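You operate a simulated robot arm through the tools that you are given. There is no shell and no other tool.

You are at the controls of a simulated robot arm. One attempt, no reset.

TASK
Set the controls near the top of the number three machine. At the end: the number three feed lever is set to free; the orange tag block stands on top of the black spool; the number three inner roller knob is turned to 4; the number three grip knob is turned to 5; whatever was shut is shut again. Leave all else as you found it, and nothing knocked over. The number three feed lever goes to its stop.

Only the result counts: the job must be done as asked and must still hold three seconds after the hand-in. Knocking over, shifting, dropping, spilling or breaking anything else fails it.

THE ROBOT
A 7-joint arm with a two-finger parallel gripper, fixed in place. Base frame: the origin is on the floor under the middle of its stand, x ahead of it, y to its left, z up. Units: m, degrees, N and s.
With the tool pointing down near the work surface it reaches from about 0.2 to 0.68 m from the base axis. Its first joint turns from -66.0 to 66.0 degrees. Payload 2.4 kg.
Tool frame: the origin (TCP) lies between the finger pads and is the grasp point; the fingertips stand 0.03 m ahead of it; z points along the fingers, y is the line along which they close. Largest opening 0.094 m; finger width 0.028, thickness 0.01; the body of the gripper, 0.05 by 0.096 m, starts 0.055 m behind the TCP.
Orientation is told as [roll, pitch, yaw] about the base's x, y, z axes, in that order, counted from this pose: with the fingers straight down and closing along the base's y, the tool's x points along the base's -x, its y along +y and its z along -z.

THE INTERFACE
- The arm moves only by the tool move_arm. Its argument "commands" is one flat list of numbers, 6 for each row, row after row: the shift along the base's x, y, z in m, then the turn, a rotation vector about the base's x, y, z in degrees. In form: [tx, ty, tz, rx, ry, rz, tx, ty, tz, rx, ry, rz, ...]. A call has 1 to 20 rows; each row shifts and turns the commanded pose from where the row before left it. "hand" is the closure in counts, from 0 (fully open) to 255 (shut), set as the call begins (left out, the last holds). Each row takes 0.2 s and may step no farther than 0.05 m and 8.6 degrees from the row before; otherwise, or with a gripper value out of range, the whole call is refused. A pose out of reach is approached as far as the arm can. The call stops where the force on the tool passes 40 N (or 10 N more than at its start, if that is more) or the arm is blocked; 0.2 s more then pass. Each finger travels about 0.153 m/s and halts on what it meets, pressing with about 24 N; the grip force reading is that of the motor and also rises with nothing between the fingers. The clock runs only during rows and for 0.2 s after the last one: add rows that do not move to give the fingers time. It gives the time, the measured TCP pose, the force on the tool (base axes), the opening and the grip force at its end, in the units of the frame above (readings bear some noise), with the torque about the TCP (base axes, N m) and any sound that the robot's microphone picked up.
- Cameras (640 x 400 px; columns grow to the right, rows downward): "scene" is fixed at [0.0428, 0.4802, 1.4428]; the picture's right is [-0.69, -0.72, 0.00], its down [-0.44, 0.42, -0.80] and it looks along [0.58, -0.55, -0.60] (base axes); focal length 296 px, centre (320, 200). "wrist" rides on the gripper at [0.076, 0.014, -0.102] in the tool frame; the picture's right is [-0.18, 0.98, 0.00], its down [-0.75, -0.14, -0.64] and it looks along [-0.63, -0.12, 0.77] (tool axes); focal length 243 px, centre (320, 200). There is no depth. A picture from a camera that has moved, and an enlarged one, comes with that camera's place and axes in the base frame and with its lens.
- snapshot(camera): a new picture of that camera. It takes no simulated time.
- close_up(camera, box): a new picture of the part [left, top, right, bottom] of that camera's present view, enlarged. It takes no simulated time.
- hand_in(): hands the job in; it is judged then, once.

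Nothing tells you positions but the pictures and the camera data. Unless the task says otherwise, let go and move clear before handing in.

The tools are called as a command line: name --argument value ..., lists and objects as JSON in quotes. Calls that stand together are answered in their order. move_arm: Moves the arm, as the interface text tells. Its arguments: {"type":"object","properties":{"commands":{"type":"array"},"hand":{"type":"number"}},"required":["commands"]} The other tools are called the same way: snapshot (camera) takes a picture; close_up (camera, box) takes an enlarged picture of a part of a camera's view; hand_in () hands the job in.

At the start:

```text
time_s: 0.0
position: [0.3252, 0.0137, 1.2439]
ee_rot: [-0.1, 0.0, 0.0]
force: [-0.3, -0.4, 0.6]
ft_torque: [0.02, -0.01, -0.01]
finger_gap: 0.0942
gripper_force: 0.1
```

scene: 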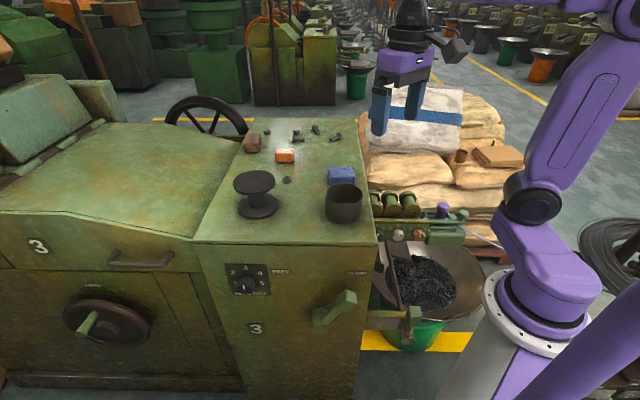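
wrist: 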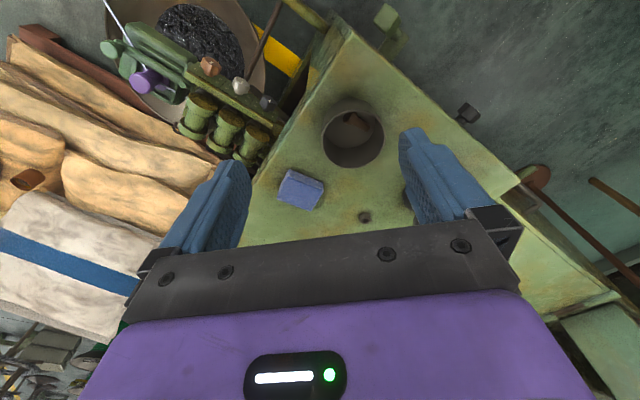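

I see a green machine number 3 with a knob panel and a lever on its front face, and on its top a black spool, an orange block, a blue block and a cup. I'll look at the details in close-ups first.

close_up --camera "scene" --box '[200, 240, 400, 365]'

close_up --camera "scene" --box '[220, 110, 380, 210]'

close_up --camera "scene" --box '[350, 170, 510, 270]'

close_up --camera "scene" --box '[220, 255, 300, 305]'

```text
3.20 times, centred on (300, 302) of scene
camera zoom: at [0.0428, 0.4802, 1.4428], right [-0.69, -0.72, 0.0], down [-0.44, 0.42, -0.8], along [0.58, -0.55, -0.6], focal length 948 px, centre (384, -128)
```

zoom: 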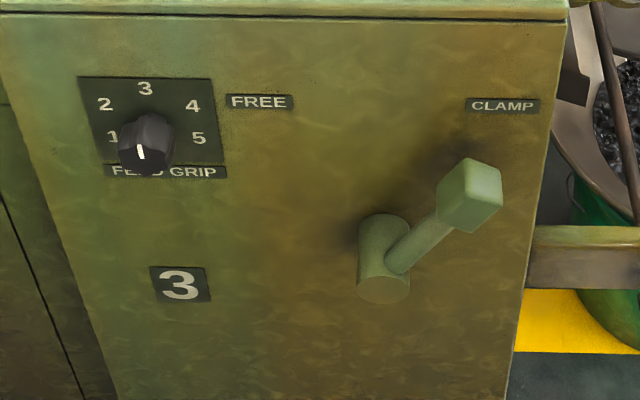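

```text
4.00 times, centred on (300, 160) of scene
camera zoom: at [0.0428, 0.4802, 1.4428], right [-0.69, -0.72, 0.0], down [-0.44, 0.42, -0.8], along [0.58, -0.55, -0.6], focal length 1185 px, centre (400, 360)
```

zoom: 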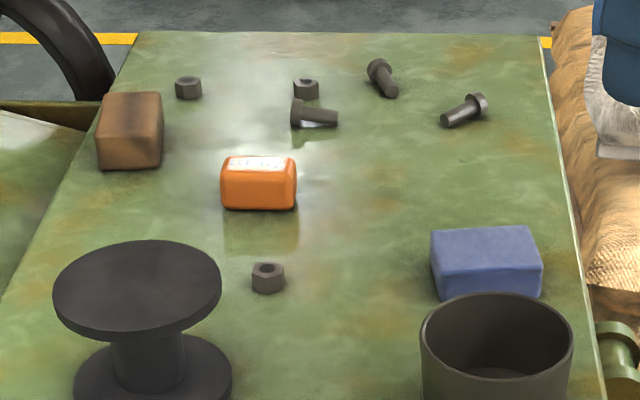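

```text
4.00 times, centred on (430, 220) of scene
camera zoom: at [0.0428, 0.4802, 1.4428], right [-0.69, -0.72, 0.0], down [-0.44, 0.42, -0.8], along [0.58, -0.55, -0.6], focal length 1185 px, centre (-120, 120)
```

zoom: 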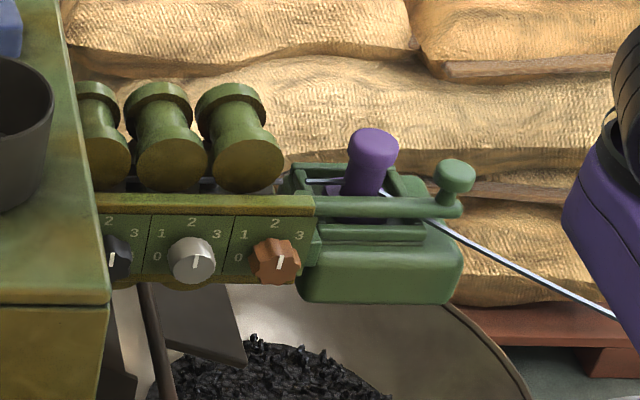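

```text
8.00 times, centred on (260, 280) of scene
camera zoom: at [0.0428, 0.4802, 1.4428], right [-0.69, -0.72, 0.0], down [-0.44, 0.42, -0.8], along [0.58, -0.55, -0.6], focal length 2371 px, centre (800, -440)
```

zoom: 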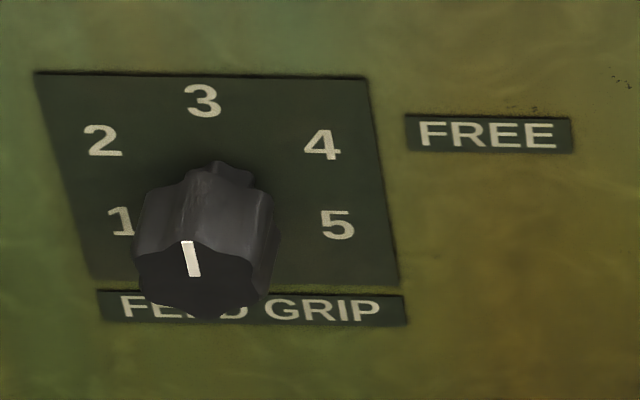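

The machine stands at about 45° to the base frame, and the roller panel with three knobs is on its right side. I'll zoom further on those parts.

close_up --camera "scene" --box '[368, 215, 432, 255]'

close_up --camera "scene" --box '[370, 280, 450, 330]'

close_up --camera "scene" --box '[0, 220, 200, 345]'

close_up --camera "wrist" --box '[80, 0, 400, 200]'

close_up --camera "wrist" --box '[320, 0, 640, 200]'

```text
10.00 times, centred on (400, 235) of scene
camera zoom: at [0.0428, 0.4802, 1.4428], right [-0.69, -0.72, 0.0], down [-0.44, 0.42, -0.8], along [0.58, -0.55, -0.6], focal length 2963 px, centre (-480, -150)
```

zoom: 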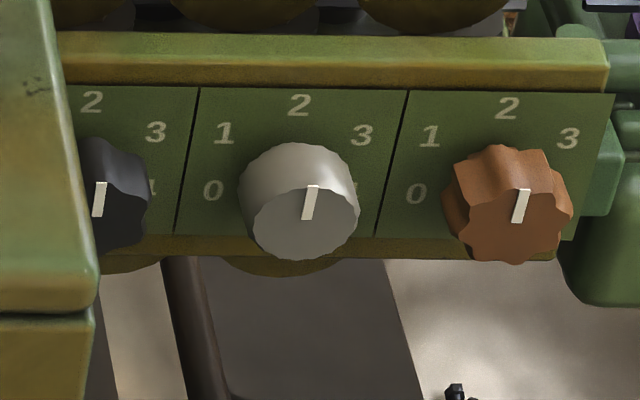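

```text
8.00 times, centred on (410, 305) of scene
camera zoom: at [0.0428, 0.4802, 1.4428], right [-0.69, -0.72, 0.0], down [-0.44, 0.42, -0.8], along [0.58, -0.55, -0.6], focal length 2371 px, centre (-400, -640)
```

zoom: 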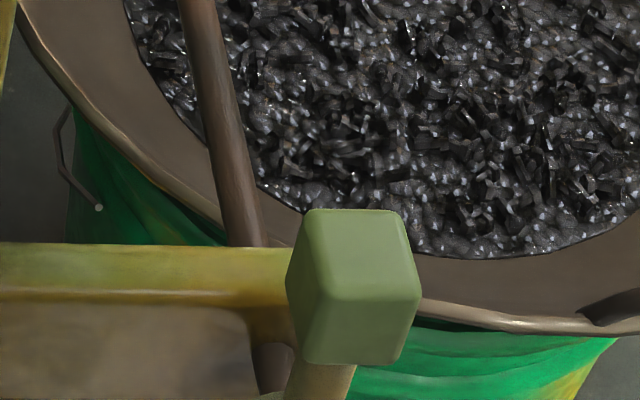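

```text
3.20 times, centred on (100, 282) of scene
camera zoom: at [0.0428, 0.4802, 1.4428], right [-0.69, -0.72, 0.0], down [-0.44, 0.42, -0.8], along [0.58, -0.55, -0.6], focal length 948 px, centre (1024, -64)
```

zoom: 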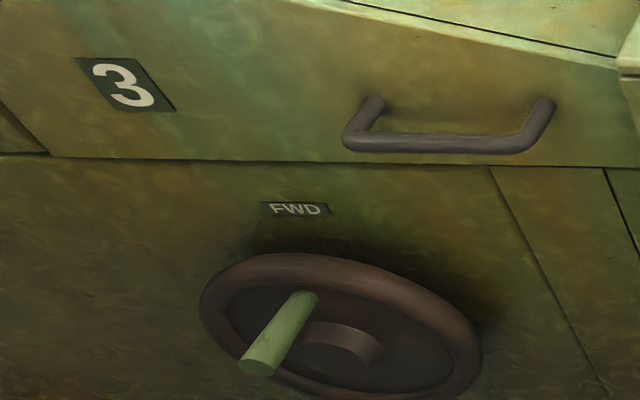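

```text
2.00 times, centred on (240, 100) of wrist
camera zoom: at [0.2505, 0.0294, 1.3456], right [0.18, 0.98, 0.0], down [0.75, -0.14, 0.64], along [0.63, -0.12, -0.77], focal length 485 px, centre (480, 400)
```

zoom: 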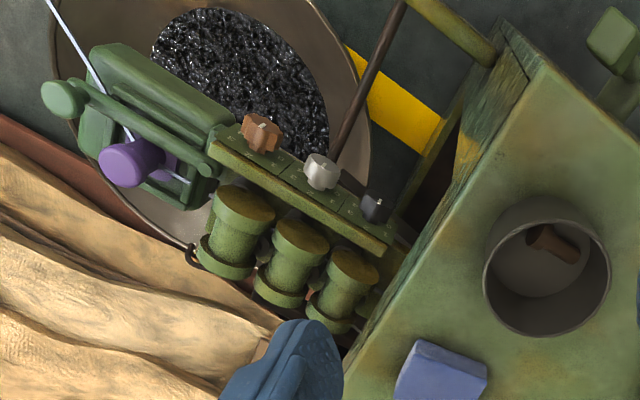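

```text
2.00 times, centred on (480, 100) of wrist
camera zoom: at [0.2505, 0.0294, 1.3456], right [0.18, 0.98, 0.0], down [0.75, -0.14, 0.64], along [0.63, -0.12, -0.77], focal length 485 px, centre (0, 400)
```

zoom: 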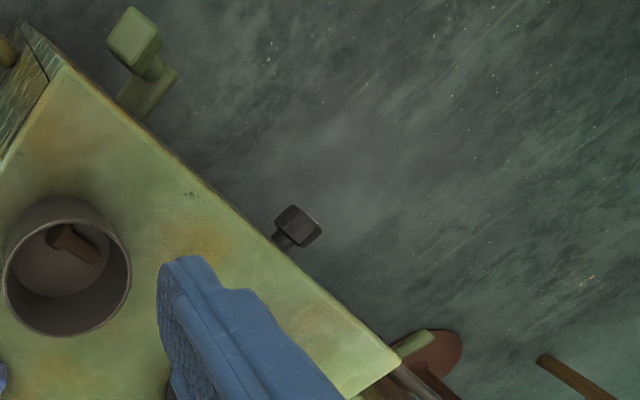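

Triangulating the two views puts the machine's top at about z=0.967. Its front face is turned 45°, about 0.16 m from the base axis along its normal, and the lever pivot, grip knob and roller knobs lie below that. I'll move the wrist camera to look straight at the front panel.

move_arm --commands '[0, 0.0445, 0, 0, 0, -6.43, 0, 0.0445, 0, 0, 0, -6.43, 0, 0.0445, 0, 0, 0, -6.43, 0, 0.0445, 0, 0, 0, -6.43, 0, 0.0445, 0, 0, 0, -6.43, 0, 0.0445, 0, 0, 0, -6.43, 0, 0.0445, 0, 0, 0, -6.43]' --hand 0

```text
time_s: 1.6
position: [0.3259, 0.3263, 1.2441]
ee_rot: [0.0, 0.0, -45.1]
force: [0.1, 0.4, -0.4]
ft_torque: [0.04, -0.04, 0.0]
finger_gap: 0.0942
gripper_force: 0.1
```

The arm moved as asked and now stands over the front of the machine. Next I tilt the tool toward the front face and come down a bit.

move_arm --commands '[0, 0, -0.042, -4.546, -4.546, 0, 0, 0, -0.042, -4.546, -4.546, 0, 0, 0, -0.042, -4.546, -4.546, 0, 0, 0, -0.042, -4.546, -4.546, 0, 0, 0, -0.042, -4.546, -4.546, 0, 0, 0, -0.042, -4.546, -4.546, 0, 0, 0, -0.042, -4.546, -4.546, 0]'

snapshot --camera "wrist"

snapshot --camera "scene"

```text
time_s: 3.2
position: [0.3261, 0.3267, 0.9489]
ee_rot: [0.0, -45.1, -44.9]
force: [0.1, 0.4, 0.3]
ft_torque: [0.0, -0.04, 0.0]
finger_gap: 0.0938
gripper_force: 0.0
```

```text
taken
camera wrist: at [0.2468, 0.427, 0.9669], right [0.79, 0.6, 0.13], down [-0.05, -0.15, 0.99], along [0.62, -0.78, -0.09], focal length 243 px, centre (320, 200)
```

wrist: 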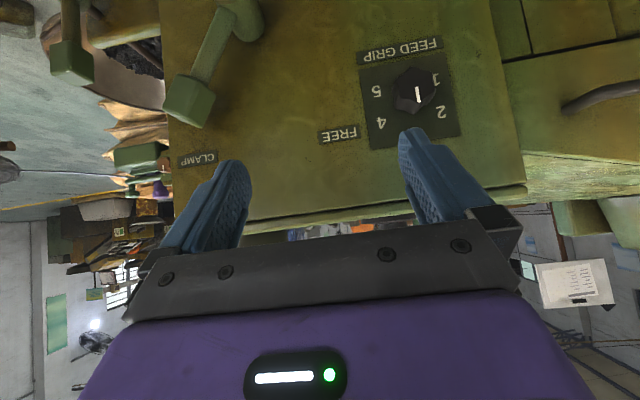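

```text
taken
```

scene: 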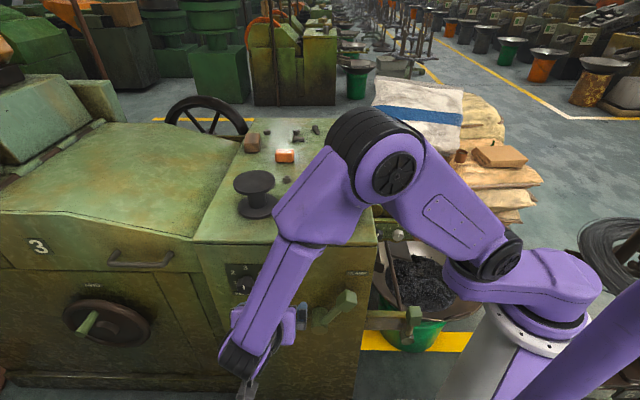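

The wrist view is upside down but shows the lever, the FREE and CLAMP labels and the grip knob clearly. I'll enlarge it.

close_up --camera "wrist" --box '[340, 25, 484, 115]'

close_up --camera "wrist" --box '[20, 0, 340, 200]'

close_up --camera "scene" --box '[220, 220, 380, 320]'

```text
4.44 times, centred on (412, 70) of wrist
camera zoom: at [0.2468, 0.427, 0.9669], right [0.79, 0.6, 0.13], down [-0.05, -0.15, 0.99], along [0.62, -0.78, -0.09], focal length 1078 px, centre (-89, 778)
```

zoom: 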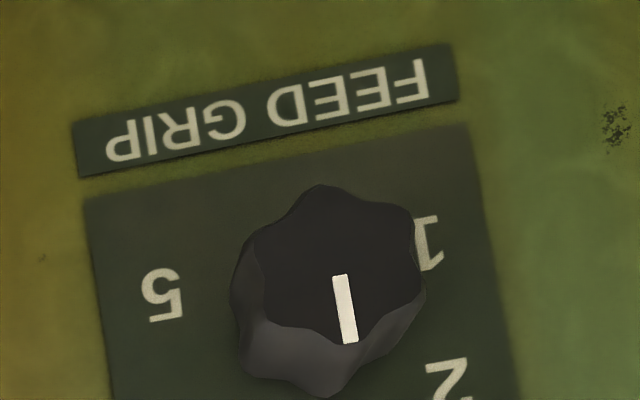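

```text
2.00 times, centred on (180, 100) of wrist
camera zoom: at [0.2468, 0.427, 0.9669], right [0.79, 0.6, 0.13], down [-0.05, -0.15, 0.99], along [0.62, -0.78, -0.09], focal length 485 px, centre (600, 400)
```

zoom: 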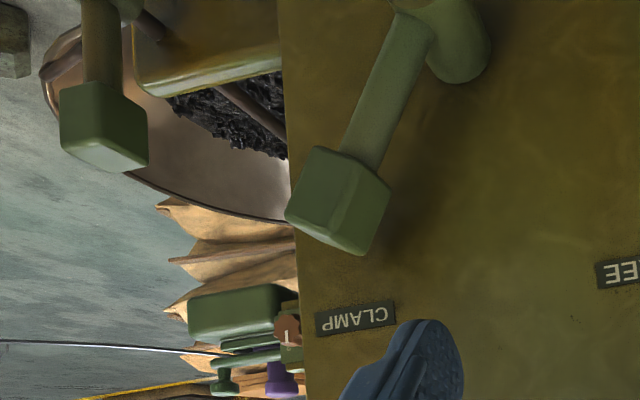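

```text
4.00 times, centred on (300, 270) of scene
camera zoom: at [0.0428, 0.4802, 1.4427], right [-0.69, -0.72, 0.0], down [-0.44, 0.42, -0.8], along [0.58, -0.55, -0.6], focal length 1185 px, centre (400, -80)
```

zoom: 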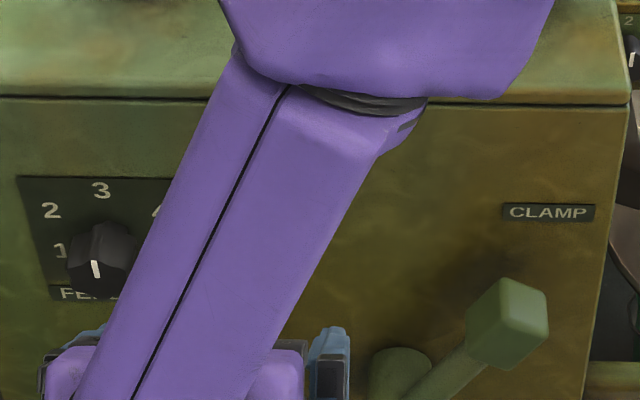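

The grip knob's pointer stands at 3. The lever's cube handle is at roughly a=0.314, z=0.81 in machine coordinates, in line with CLAMP. I'll straddle that handle with open fingers and swing it over to FREE, so I first go in front of it.

move_arm --commands '[-0.0209, -0.0209, -0.0258, 0, 0, 0, -0.0209, -0.0209, -0.0258, 0, 0, 0, -0.0209, -0.0209, -0.0258, 0, 0, 0, -0.0209, -0.0209, -0.0258, 0, 0, 0, -0.0209, -0.0209, -0.0258, 0, 0, 0, 0.01, -0.01, 0, 0, 0, 0]'

snapshot --camera "wrist"

snapshot --camera "scene"

```text
time_s: 4.6
position: [0.2316, 0.2114, 0.8189]
ee_rot: [0.0, -45.2, -45.0]
force: [-0.1, -0.6, 0.5]
ft_torque: [-0.01, 0.0, -0.01]
finger_gap: 0.094
gripper_force: 0.0
```

```text
taken
camera wrist: at [0.153, 0.3118, 0.8379], right [0.79, 0.6, 0.13], down [-0.04, -0.15, 0.99], along [0.61, -0.78, -0.1], focal length 243 px, centre (320, 200)
```

wrist: 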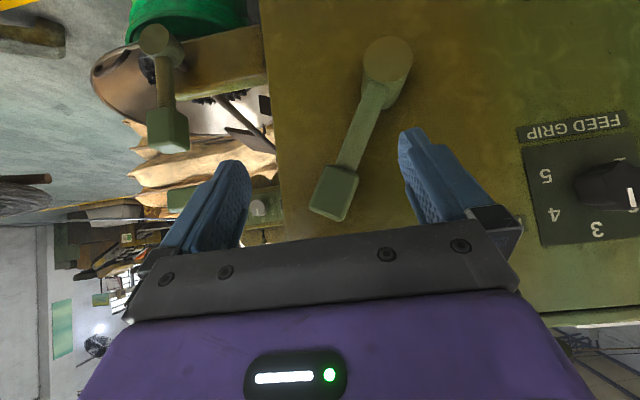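

```text
taken
```

scene: 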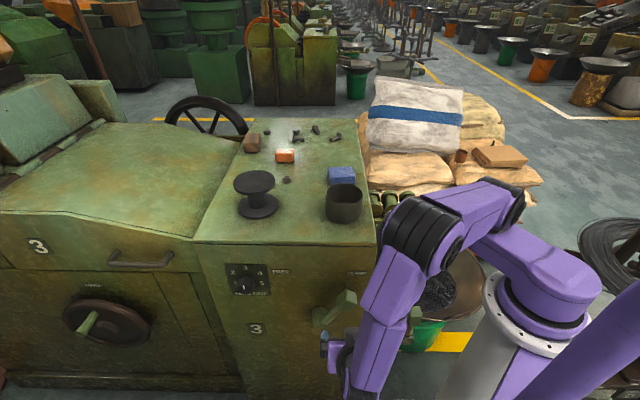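

The lever's handle lies centred between the open fingers, and the pose matches my estimates. I'll move inward so that the fingers straddle the handle.

move_arm --commands '[0.0168, -0.0168, 0, 0, 0, 0, 0.0168, -0.0168, 0, 0, 0, 0, 0.0168, -0.0168, 0, 0, 0, 0, 0.0168, -0.0168, 0, 0, 0, 0]'

snapshot --camera "wrist"

close_up --camera "scene" --box '[260, 240, 420, 340]'

```text
time_s: 5.6
position: [0.2993, 0.1423, 0.8219]
ee_rot: [0.0, -45.0, -44.9]
force: [0.1, -0.1, -0.3]
ft_torque: [-0.01, -0.02, 0.03]
finger_gap: 0.0942
gripper_force: 0.1
```

```text
taken
camera wrist: at [0.2203, 0.2438, 0.8386], right [0.79, 0.6, 0.13], down [-0.04, -0.16, 0.99], along [0.62, -0.78, -0.1], focal length 243 px, centre (320, 200)
```

wrist: 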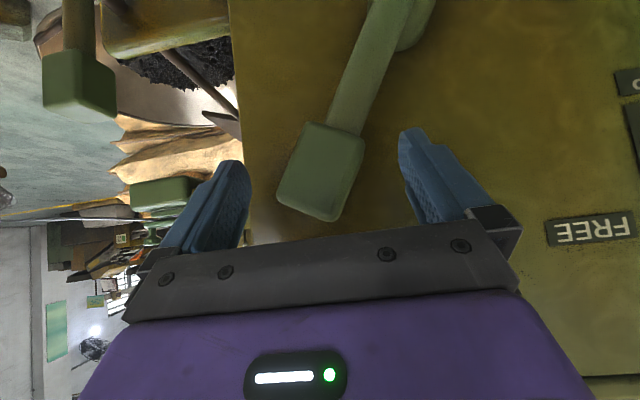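

```text
4.00 times, centred on (340, 290) of scene
camera zoom: at [0.0428, 0.4802, 1.4428], right [-0.69, -0.72, 0.0], down [-0.44, 0.42, -0.8], along [0.58, -0.55, -0.6], focal length 1185 px, centre (240, -160)
```

zoom: 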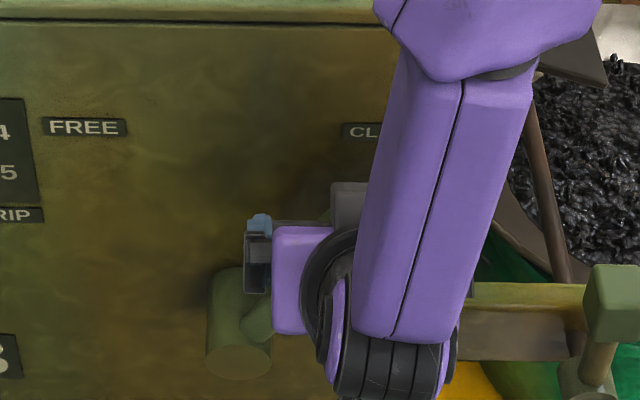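

The fingers straddle the handle. Now I sweep to the machine's left so that the right-hand finger carries the lever toward FREE.

move_arm --commands '[0.0141, 0.0141, 0, 0, 0, 0, 0.0141, 0.0141, 0.002, 0, 0, 0, 0.0141, 0.0141, 0.002, 0, 0, 0, 0.0141, 0.0141, 0.002, 0, 0, 0, 0.0141, 0.0141, 0, 0, 0, 0, 0.0141, 0.0141, 0, 0, 0, 0]'

snapshot --camera "wrist"

```text
time_s: 6.2
position: [0.3193, 0.1624, 0.8239]
ee_rot: [-1.0, -45.9, -44.7]
force: [-6.6, -1.0, 6.5]
ft_torque: [-0.24, 0.12, -0.13]
finger_gap: 0.0938
gripper_force: 0.1
stopped in row 2: the force on the tool passed its limit at 58 N (the readings are from after the stop); the commanded pose is now the measured one
```

```text
taken
camera wrist: at [0.242, 0.2643, 0.84], right [0.79, 0.6, 0.12], down [-0.05, -0.14, 0.99], along [0.61, -0.79, -0.08], focal length 243 px, centre (320, 200)
```

wrist: 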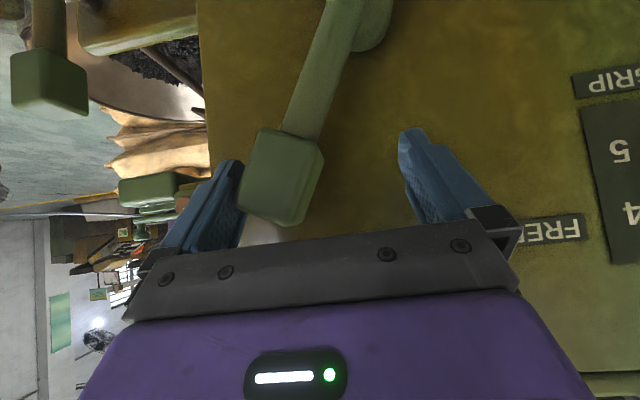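

The right-hand finger met the handle hard and the call stopped on force. I'll push more slowly and along the lever's arc.

move_arm --commands '[0.0035, 0.0035, 0.0022, 0, 0, 0, 0.0035, 0.0035, 0.0022, 0, 0, 0, 0.0035, 0.0035, 0.0022, 0, 0, 0, 0.0035, 0.0035, 0.0022, 0, 0, 0, 0.0035, 0.0035, 0.002, 0, 0, 0, 0.0035, 0.0035, 0.002, 0, 0, 0]'

snapshot --camera "wrist"

```text
time_s: 7.1
position: [0.3311, 0.1727, 0.8315]
ee_rot: [-1.2, -46.2, -44.8]
force: [-4.4, -0.6, 5.6]
ft_torque: [-0.18, 0.15, -0.1]
finger_gap: 0.0943
gripper_force: 0.1
stopped in row 4: the force on the tool passed its limit at 41 N (the readings are from after the stop); the commanded pose is now the measured one
```

```text
taken
camera wrist: at [0.253, 0.2743, 0.8475], right [0.79, 0.6, 0.12], down [-0.05, -0.13, 0.99], along [0.61, -0.79, -0.07], focal length 243 px, centre (320, 200)
```

wrist: 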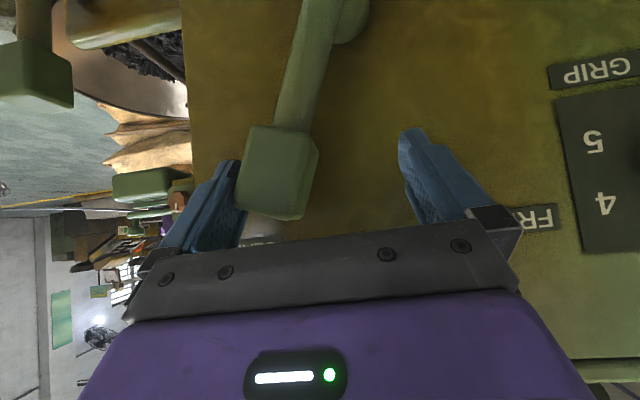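

The lever is moving, but stiffly. I'll continue with smaller, slower steps.

move_arm --commands '[0.002, 0.002, 0.001, 0, 0, 0, 0.002, 0.002, 0.001, 0, 0, 0, 0.002, 0.002, 0.001, 0, 0, 0, 0.002, 0.002, 0.001, 0, 0, 0, 0.002, 0.002, 0.001, 0, 0, 0, 0.002, 0.002, 0.001, 0, 0, 0, 0.002, 0.002, 0.001, 0, 0, 0, 0.002, 0.002, 0.001, 0, 0, 0, 0.002, 0.002, 0.001, 0, 0, 0, 0.002, 0.002, 0.001, 0, 0, 0]'

snapshot --camera "wrist"

```text
time_s: 8.5
position: [0.3421, 0.1848, 0.8392]
ee_rot: [-1.4, -46.5, -44.5]
force: [-4.8, 1.0, 7.8]
ft_torque: [-0.37, 0.15, -0.18]
finger_gap: 0.0942
gripper_force: 0.1
stopped in row 7: the force on the tool passed its limit at 41 N (the readings are from after the stop); the commanded pose is now the measured one
```

```text
taken
camera wrist: at [0.2643, 0.2856, 0.8536], right [0.79, 0.6, 0.12], down [-0.05, -0.12, 0.99], along [0.61, -0.79, -0.07], focal length 243 px, centre (320, 200)
```

wrist: 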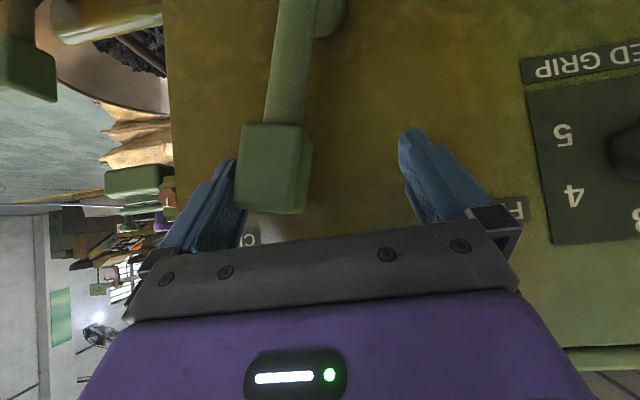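

The lever is past half way to vertical. I continue with small steps.

move_arm --commands '[0.002, 0.002, 0.0005, 0, 0, 0, 0.002, 0.002, 0.0005, 0, 0, 0, 0.002, 0.002, 0.0005, 0, 0, 0, 0.002, 0.002, 0, 0, 0, 0, 0.002, 0.002, 0, 0, 0, 0, 0.002, 0.002, 0, 0, 0, 0, 0.002, 0.002, 0, 0, 0, 0, 0.002, 0.002, 0, 0, 0, 0, 0.002, 0.002, 0, 0, 0, 0, 0.002, 0.002, 0, 0, 0, 0]'

snapshot --camera "wrist"

```text
time_s: 9.4
position: [0.3487, 0.1902, 0.8422]
ee_rot: [-1.6, -47.0, -44.7]
force: [-2.0, -0.6, 5.9]
ft_torque: [-0.2, 0.12, -0.1]
finger_gap: 0.0943
gripper_force: 0.0
stopped in row 4: the force on the tool passed its limit at 42 N (the readings are from after the stop); the commanded pose is now the measured one
```

```text
taken
camera wrist: at [0.2713, 0.2918, 0.8557], right [0.79, 0.6, 0.12], down [-0.06, -0.12, 0.99], along [0.61, -0.79, -0.06], focal length 243 px, centre (320, 200)
```

wrist: 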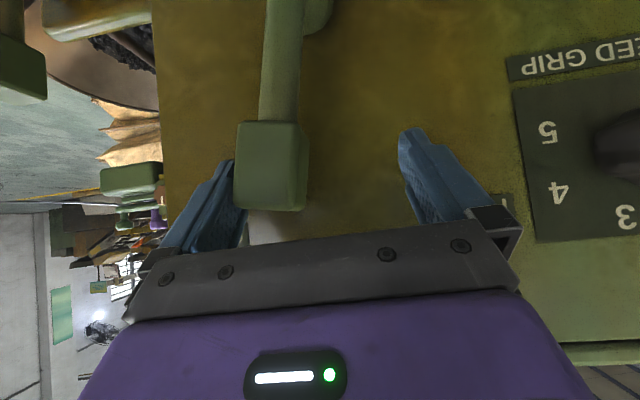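

Progress continues and the lever is nearly upright now. I'll use even slower steps to stay below the force limit.

move_arm --commands '[0.0012, 0.0012, 0, 0, 0, 0, 0.0012, 0.0012, 0, 0, 0, 0, 0.0012, 0.0012, 0, 0, 0, 0, 0.0012, 0.0012, 0, 0, 0, 0, 0.0012, 0.0012, 0, 0, 0, 0, 0.0012, 0.0012, 0, 0, 0, 0, 0.0012, 0.0012, 0, 0, 0, 0, 0.0012, 0.0012, 0, 0, 0, 0, 0.0012, 0.0012, 0, 0, 0, 0, 0.0012, 0.0012, 0, 0, 0, 0, 0.0012, 0.0012, 0, 0, 0, 0, 0.0012, 0.0012, 0, 0, 0, 0, 0.0012, 0.0012, 0, 0, 0, 0, 0.0012, 0.0012, 0, 0, 0, 0, 0.0012, 0.0012, 0, 0, 0, 0]'

snapshot --camera "wrist"

snapshot --camera "scene"

```text
time_s: 12.6
position: [0.3673, 0.208, 0.8415]
ee_rot: [-1.3, -46.9, -44.6]
force: [0.1, -0.5, 0.5]
ft_torque: [-0.03, 0.02, -0.04]
finger_gap: 0.0939
gripper_force: 0.0
```

```text
taken
camera wrist: at [0.2895, 0.3099, 0.8555], right [0.79, 0.6, 0.12], down [-0.06, -0.12, 0.99], along [0.61, -0.79, -0.06], focal length 243 px, centre (320, 200)
```

wrist: 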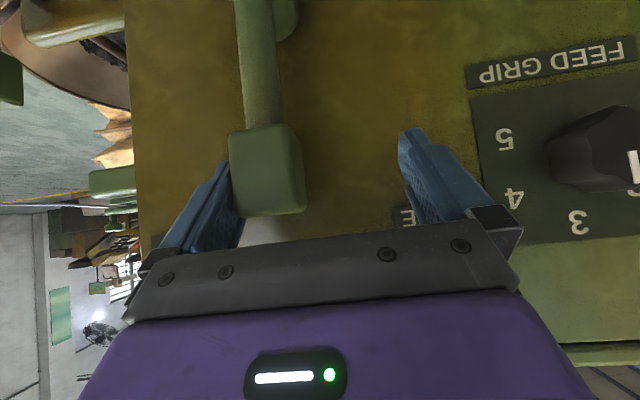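

```text
taken
```

scene: 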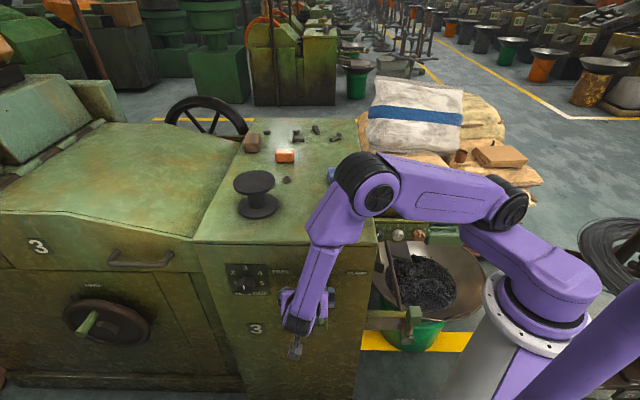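

The lever is about upright and the force has dropped to near zero. I carry on toward FREE.

move_arm --commands '[0.0018, 0.0018, 0, 0, 0, 0, 0.0018, 0.0018, 0, 0, 0, 0, 0.0018, 0.0018, 0, 0, 0, 0, 0.0018, 0.0018, 0, 0, 0, 0, 0.0018, 0.0018, 0, 0, 0, 0, 0.0018, 0.0018, 0, 0, 0, 0, 0.0018, 0.0018, 0, 0, 0, 0, 0.0018, 0.0018, 0, 0, 0, 0, 0.0018, 0.0018, 0, 0, 0, 0, 0.0018, 0.0018, 0, 0, 0, 0, 0.0018, 0.0018, 0, 0, 0, 0, 0.0018, 0.0018, 0, 0, 0, 0]'

snapshot --camera "wrist"

```text
time_s: 15.2
position: [0.3896, 0.2296, 0.8427]
ee_rot: [-1.5, -46.8, -44.6]
force: [-1.2, -2.5, -0.3]
ft_torque: [-0.04, 0.02, 0.0]
finger_gap: 0.0939
gripper_force: 0.0
```

```text
taken
camera wrist: at [0.3113, 0.3316, 0.8557], right [0.79, 0.6, 0.12], down [-0.06, -0.12, 0.99], along [0.61, -0.79, -0.06], focal length 243 px, centre (320, 200)
```

wrist: 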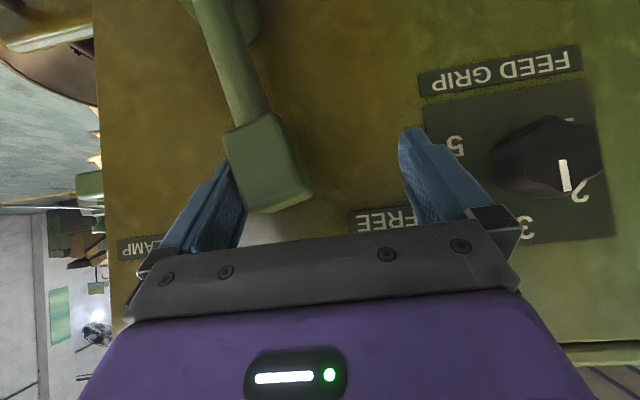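

The lever now leans toward FREE and moves easily. I continue until it meets its stop, watching the clearance to the grip knob.

move_arm --commands '[0.0015, 0.0015, -0.0005, 0, 0, 0, 0.0015, 0.0015, -0.0005, 0, 0, 0, 0.0015, 0.0015, -0.0005, 0, 0, 0, 0.0015, 0.0015, -0.0005, 0, 0, 0, 0.0015, 0.0015, -0.0005, 0, 0, 0, 0.0015, 0.0015, -0.0005, 0, 0, 0, 0.0015, 0.0015, -0.0005, 0, 0, 0, 0.0015, 0.0015, -0.0005, 0, 0, 0, 0.0015, 0.0015, -0.0005, 0, 0, 0, 0.0015, 0.0015, -0.0005, 0, 0, 0, 0.0015, 0.0015, -0.0005, 0, 0, 0, 0.0015, 0.0015, -0.0005, 0, 0, 0]'

snapshot --camera "wrist"

```text
time_s: 17.8
position: [0.407, 0.2477, 0.8362]
ee_rot: [-1.3, -46.8, -44.6]
force: [-0.1, -0.5, 1.4]
ft_torque: [-0.02, 0.0, -0.01]
finger_gap: 0.0938
gripper_force: 0.0
```

```text
taken
camera wrist: at [0.3293, 0.3497, 0.8498], right [0.79, 0.6, 0.12], down [-0.06, -0.12, 0.99], along [0.61, -0.79, -0.06], focal length 243 px, centre (320, 200)
```

wrist: 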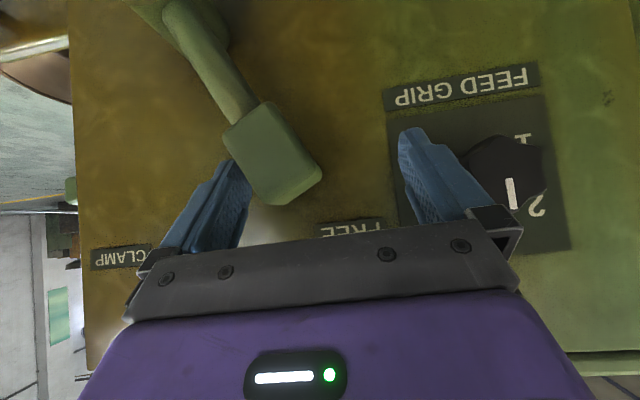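

The lever is close to the FREE mark. To keep the left finger off the grip knob, I'll close the fingers partly, which also presses the lever on toward its stop.

move_arm --commands '[0, 0, 0, 0, 0, 0, 0, 0, 0, 0, 0, 0, 0, 0, 0, 0, 0, 0]' --hand 50

snapshot --camera "wrist"

```text
time_s: 18.6
position: [0.4065, 0.248, 0.8354]
ee_rot: [-1.6, -46.8, -44.5]
force: [-5.3, -5.6, 3.2]
ft_torque: [-0.29, 0.23, -0.09]
finger_gap: 0.0801
gripper_force: 4.5
```

```text
taken
camera wrist: at [0.3289, 0.3492, 0.8496], right [0.79, 0.6, 0.12], down [-0.06, -0.12, 0.99], along [0.61, -0.79, -0.06], focal length 243 px, centre (320, 200)
```

wrist: 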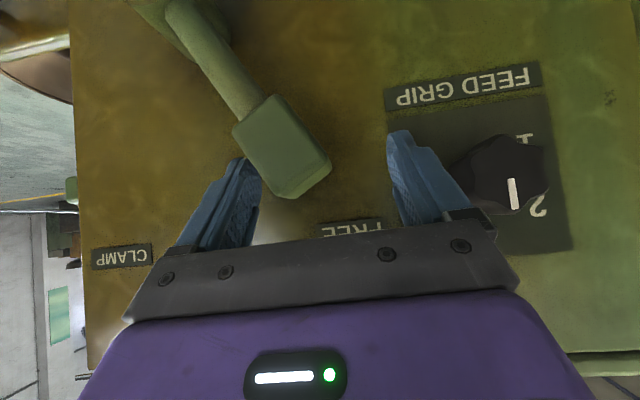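

The fingers stopped at 0.080 m with a rising reaction, so the lever may be at its stop. I'll press a little further to confirm.

move_arm --commands '[0.001, 0.001, 0, 0, 0, 0, 0.001, 0.001, 0, 0, 0, 0, 0.001, 0.001, 0, 0, 0, 0, 0.001, 0.001, 0, 0, 0, 0, 0.001, 0.001, 0, 0, 0, 0, 0.001, 0.001, 0, 0, 0, 0]'

snapshot --camera "wrist"

```text
time_s: 20.0
position: [0.4125, 0.2518, 0.8342]
ee_rot: [-1.9, -46.9, -44.5]
force: [-23.3, -14.5, 6.3]
ft_torque: [-0.82, 0.71, -0.48]
finger_gap: 0.0909
gripper_force: 14.3
```

```text
taken
camera wrist: at [0.3339, 0.3536, 0.8491], right [0.8, 0.6, 0.11], down [-0.05, -0.12, 0.99], along [0.6, -0.79, -0.06], focal length 243 px, centre (320, 200)
```

wrist: 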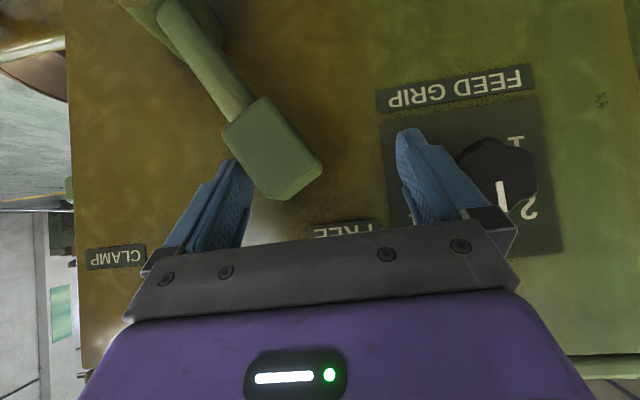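

The lever did not move further under about 27 N, so it is at its stop, in line with FREE. I'll ease off and back straight out.

move_arm --commands '[-0.005, -0.005, 0, 0, 0, 0, -0.005, -0.005, 0, 0, 0, 0, 0, 0, 0, 0, 0, 0, -0.015, 0.015, 0, 0, 0, 0, -0.018, 0.018, 0, 0, 0, 0, -0.018, 0.018, 0, 0, 0, 0, -0.018, 0.018, 0, 0, 0, 0, -0.018, 0.018, 0, 0, 0, 0]' --hand 30

snapshot --camera "wrist"

snapshot --camera "scene"

```text
time_s: 21.8
position: [0.3157, 0.3299, 0.8341]
ee_rot: [-1.4, -46.8, -44.7]
force: [0.0, -1.1, -0.8]
ft_torque: [0.01, 0.01, 0.01]
finger_gap: 0.0827
gripper_force: 0.0
```

```text
taken
camera wrist: at [0.2379, 0.4321, 0.8493], right [0.79, 0.6, 0.12], down [-0.06, -0.12, 0.99], along [0.61, -0.79, -0.06], focal length 243 px, centre (320, 200)
```

wrist: 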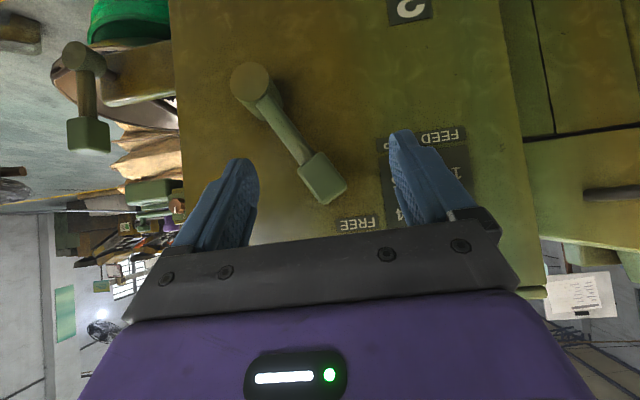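

```text
taken
```

scene: 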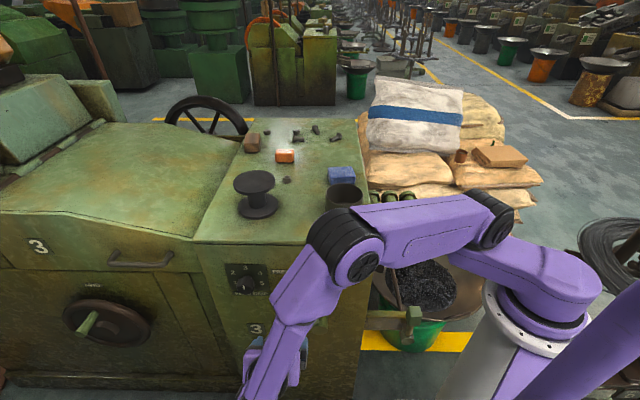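

The lever now points to FREE and stays there. Next is the grip knob at about a=0.5635, z=0.835: I'll bring the tool level in front of it, pointing straight along the knob's axis.

move_arm --commands '[0.0138, 0.0115, 0.0002, -4.41, -5.76, 0.72, 0.0138, 0.0115, 0.0002, -5.09, -5.09, 0, 0.0138, 0.0115, 0.0002, -5.09, -5.09, 0, 0.0138, 0.0115, 0.0002, -5.09, -5.09, 0, 0.0138, 0.0115, 0.0002, -5.09, -5.09, 0, 0.0138, 0.0115, 0.0002, -5.09, -5.09, 0]'

snapshot --camera "wrist"

snapshot --camera "scene"

```text
time_s: 23.2
position: [0.3984, 0.4, 0.8365]
ee_rot: [-162.3, -89.8, 117.2]
force: [0.3, 0.7, 0.1]
ft_torque: [-0.01, 0.04, 0.0]
finger_gap: 0.0828
gripper_force: 0.2
```

```text
taken
camera wrist: at [0.3363, 0.4826, 0.76], right [0.7, 0.7, 0.18], down [-0.55, 0.36, 0.75], along [0.46, -0.62, 0.63], focal length 243 px, centre (320, 200)
```

wrist: 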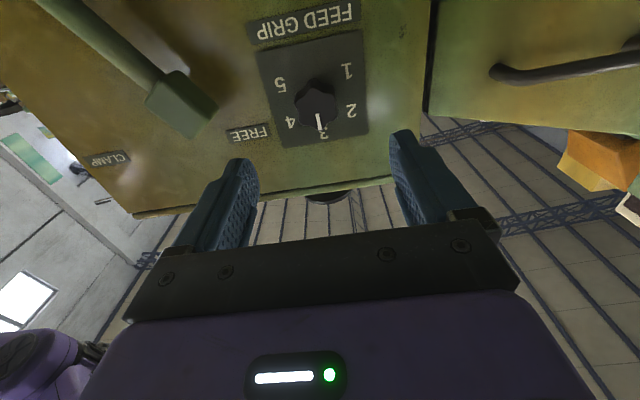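

```text
taken
```

scene: 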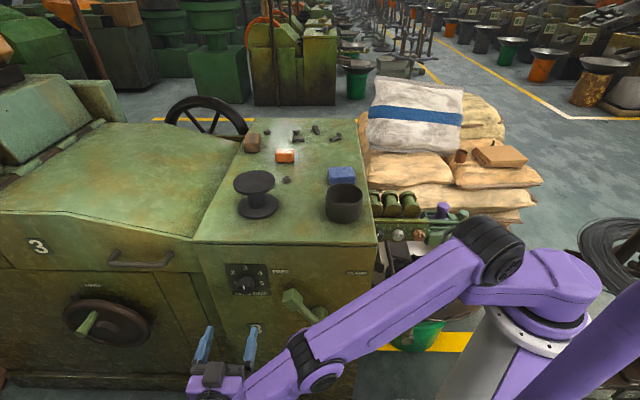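

The tool is level in front of the knob. I'll enlarge the knob from both cameras to check the alignment.

close_up --camera "wrist" --box '[237, 50, 397, 150]'

close_up --camera "scene" --box '[200, 240, 360, 340]'

```text
4.00 times, centred on (317, 100) of wrist
camera zoom: at [0.3363, 0.4826, 0.76], right [0.7, 0.7, 0.18], down [-0.55, 0.36, 0.75], along [0.46, -0.62, 0.63], focal length 970 px, centre (332, 600)
```

zoom: 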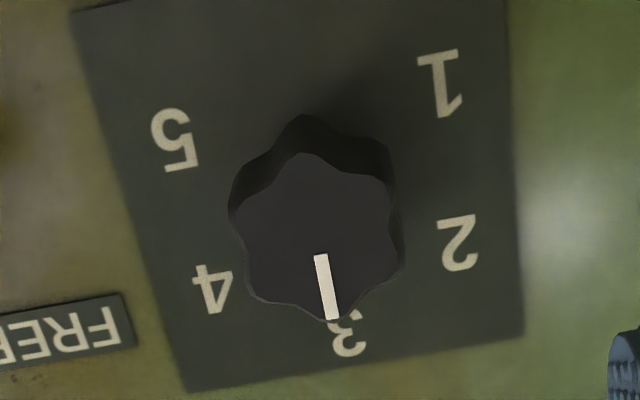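

```text
4.00 times, centred on (280, 290) of scene
camera zoom: at [0.0428, 0.4802, 1.4428], right [-0.69, -0.72, 0.0], down [-0.44, 0.42, -0.8], along [0.58, -0.55, -0.6], focal length 1185 px, centre (480, -160)
```

zoom: 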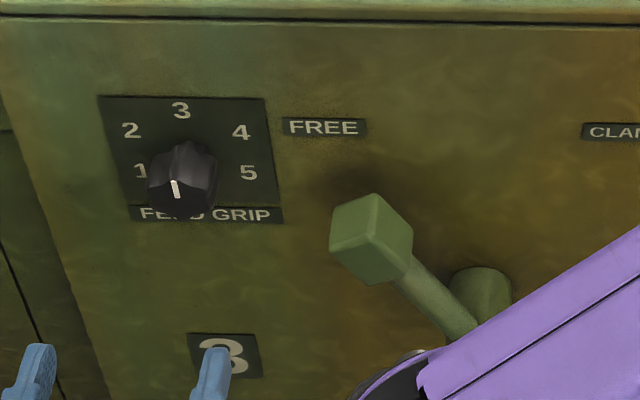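

The knob axis lies at about a=0.563, z=0.838 with the pointer exactly on 3, and the marks are 60° apart, so 5 is 120° clockwise. I'll pre-turn the tool by −120° in free space so that it can turn clockwise while gripping.

move_arm --commands '[-0.0011, -0.0011, 0.0015, -5.657, 5.657, 0, 0, 0, 0, -5.657, 5.657, 0, 0, 0, 0, -5.657, 5.657, 0, 0, 0, 0, -5.657, 5.657, 0, 0, 0, 0, -5.657, 5.657, 0, 0, 0, 0, -5.657, 5.657, 0, 0, 0, 0, -5.657, 5.657, 0, 0, 0, 0, -5.657, 5.657, 0, 0, 0, 0, -5.657, 5.657, 0, 0, 0, 0, -5.657, 5.657, 0, 0, 0, 0, -5.657, 5.657, 0, 0, 0, 0, -5.657, 5.657, 0, 0, 0, 0, -5.657, 5.657, 0, 0, 0, 0, -5.657, 5.657, 0, 0, 0, 0, -5.657, 5.657, 0]' --hand 90

snapshot --camera "wrist"

snapshot --camera "scene"

```text
time_s: 26.4
position: [0.399, 0.3987, 0.8377]
ee_rot: [-90.0, 30.1, 45.1]
force: [0.2, -0.8, -0.3]
ft_torque: [0.01, 0.01, -0.01]
finger_gap: 0.0608
gripper_force: 0.1
```

```text
taken
camera wrist: at [0.2742, 0.4203, 0.8639], right [-0.24, -0.24, -0.94], down [0.06, 0.96, -0.26], along [0.97, -0.11, -0.22], focal length 243 px, centre (320, 200)
```

wrist: 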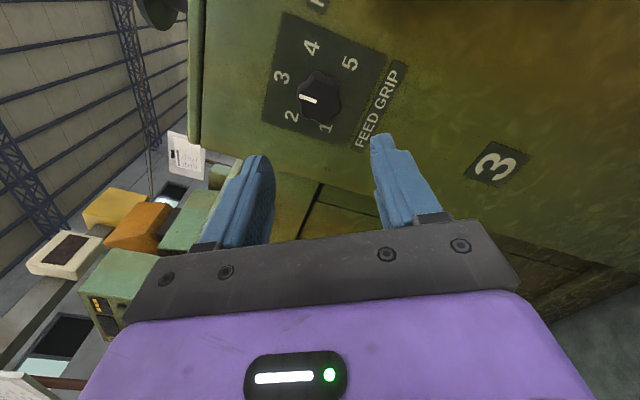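

```text
taken
```

scene: 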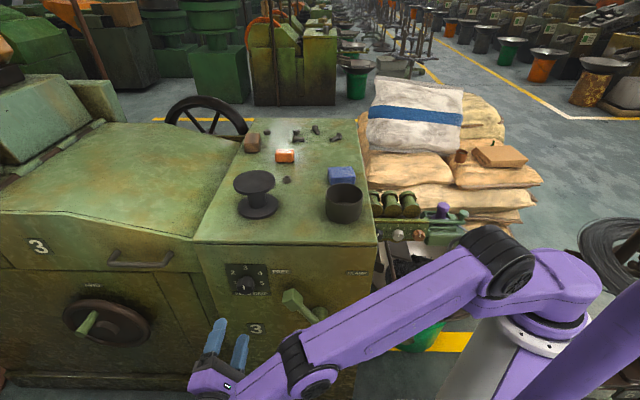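

The tool has been pre-turned without trouble. I'll enlarge this view to check the alignment with the knob before going in.

close_up --camera "wrist" --box '[240, 50, 400, 150]'

```text
4.00 times, centred on (320, 100) of wrist
camera zoom: at [0.2742, 0.4203, 0.8639], right [-0.24, -0.24, -0.94], down [0.06, 0.96, -0.26], along [0.97, -0.11, -0.22], focal length 970 px, centre (320, 600)
```

zoom: 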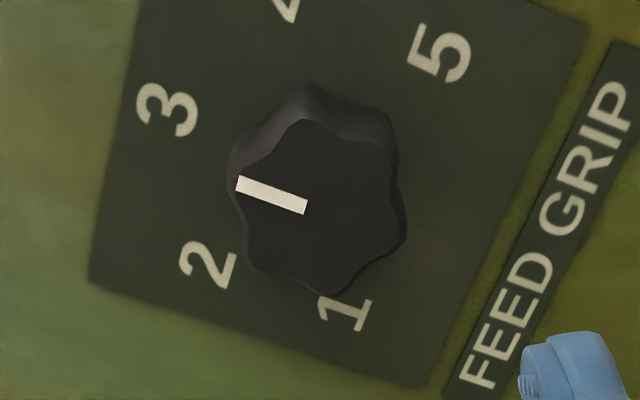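

The knob axis comes out at about a=0.562, z=0.838 in all views, and the tool is within 2 mm of it. I go straight in with the fingers around the knob.

move_arm --commands '[0.0161, -0.0189, 0, 0, 0, 0, 0.0175, -0.0175, 0, 0, 0, 0, 0.0175, -0.0175, 0, 0, 0, 0, 0.0175, -0.0175, 0, 0, 0, 0, 0.0175, -0.0175, 0, 0, 0, 0]'

snapshot --camera "wrist"

close_up --camera "scene" --box '[180, 230, 340, 330]'

```text
time_s: 27.6
position: [0.4847, 0.3109, 0.8387]
ee_rot: [-89.9, 30.0, 45.1]
force: [0.1, 0.7, 0.1]
ft_torque: [0.02, 0.01, -0.02]
finger_gap: 0.0606
gripper_force: 0.0
```

```text
taken
camera wrist: at [0.3606, 0.3318, 0.8643], right [-0.24, -0.23, -0.94], down [0.06, 0.97, -0.25], along [0.97, -0.11, -0.21], focal length 243 px, centre (320, 200)
```

wrist: 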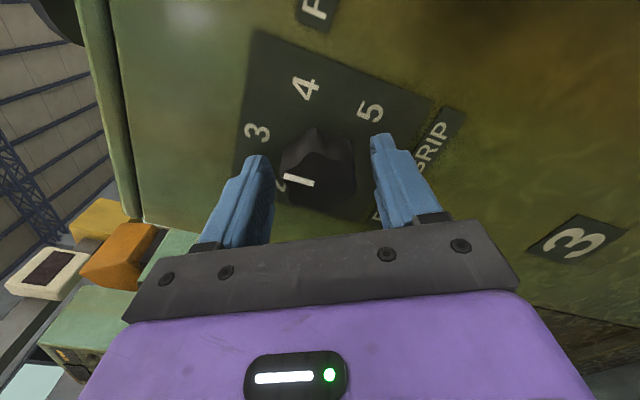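

```text
4.00 times, centred on (260, 280) of scene
camera zoom: at [0.0428, 0.4802, 1.4428], right [-0.69, -0.72, 0.0], down [-0.44, 0.42, -0.8], along [0.58, -0.55, -0.6], focal length 1185 px, centre (560, -120)
```

zoom: 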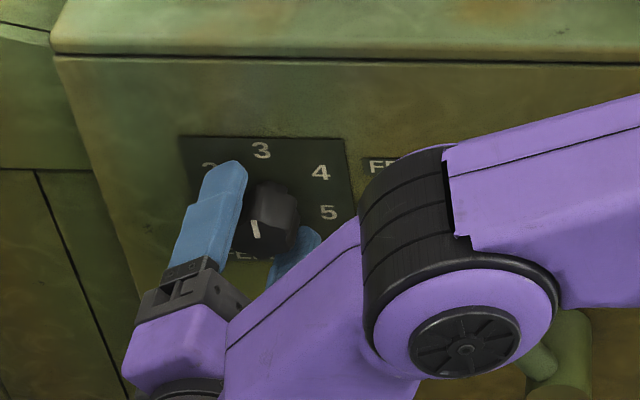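

The fingers sit on either side of the knob with no contact force. I close on it.

move_arm --commands '[0, 0, 0, 0, 0, 0, 0, 0, 0, 0, 0, 0, 0, 0, 0, 0, 0, 0]' --hand 255

snapshot --camera "wrist"

```text
time_s: 28.4
position: [0.4848, 0.3094, 0.8385]
ee_rot: [-90.0, 30.2, 45.1]
force: [0.4, -3.3, 1.9]
ft_torque: [0.27, 0.29, 1.11]
finger_gap: 0.04
gripper_force: 44.6
```

```text
taken
camera wrist: at [0.3606, 0.3317, 0.8643], right [-0.24, -0.24, -0.94], down [0.06, 0.97, -0.26], along [0.97, -0.11, -0.21], focal length 243 px, centre (320, 200)
```

wrist: 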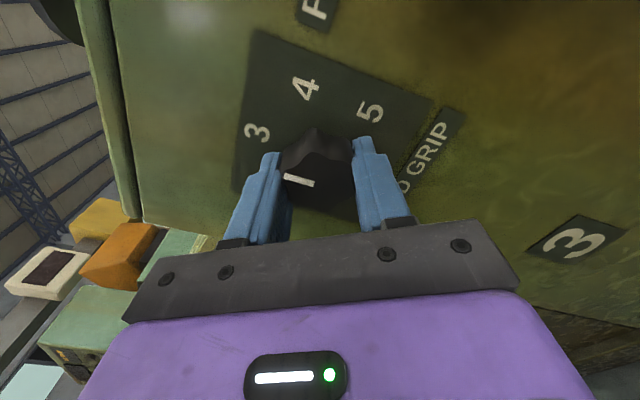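

The knob is held with a 0.040 m opening. I turn it clockwise in gentle steps, first 30°.

move_arm --commands '[0, 0, 0, 3.5355, -3.5355, 0, 0, 0, 0, 3.5355, -3.5355, 0, 0, 0, 0, 3.5355, -3.5355, 0, 0, 0, 0, 3.5355, -3.5355, 0, 0, 0, 0, 3.5355, -3.5355, 0, 0, 0, 0, 3.5355, -3.5355, 0]'

snapshot --camera "wrist"

```text
time_s: 29.8
position: [0.485, 0.3101, 0.8401]
ee_rot: [-90.1, -0.4, 45.0]
force: [8.6, 4.8, 16.7]
ft_torque: [0.27, 0.37, -0.35]
finger_gap: 0.0399
gripper_force: 45.3
```

```text
taken
camera wrist: at [0.3586, 0.3297, 0.8246], right [0.13, 0.13, -0.98], down [0.08, 0.99, 0.14], along [0.99, -0.1, 0.12], focal length 243 px, centre (320, 200)
```

wrist: 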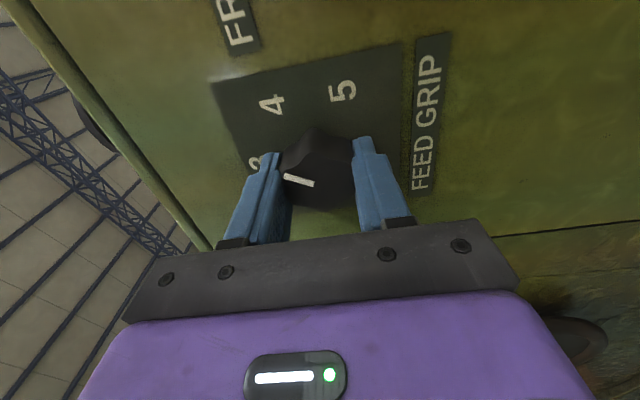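

The knob turns with the fingers. A side force shows that the tool sits slightly low, so I'll correct by about 2 mm while turning on.

move_arm --commands '[0.0005, 0.0005, 0.001, 3.5355, -3.5355, 0, 0.0005, 0.0005, 0.001, 3.5355, -3.5355, 0, 0, 0, 0, 3.5355, -3.5355, 0, 0, 0, 0, 3.5355, -3.5355, 0, 0, 0, 0, 3.5355, -3.5355, 0, 0, 0, 0, 3.5355, -3.5355, 0]'

snapshot --camera "wrist"

```text
time_s: 31.2
position: [0.4844, 0.3102, 0.8413]
ee_rot: [-90.2, -30.0, 44.9]
force: [-5.4, -8.8, 21.1]
ft_torque: [0.41, 0.48, 0.43]
finger_gap: 0.0398
gripper_force: 45.1
```

```text
taken
camera wrist: at [0.3709, 0.3422, 0.7896], right [0.46, 0.46, -0.76], down [-0.04, 0.87, 0.5], along [0.89, -0.2, 0.42], focal length 243 px, centre (320, 200)
```

wrist: 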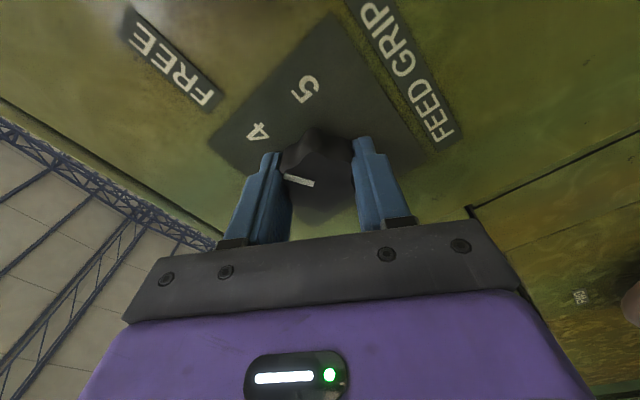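

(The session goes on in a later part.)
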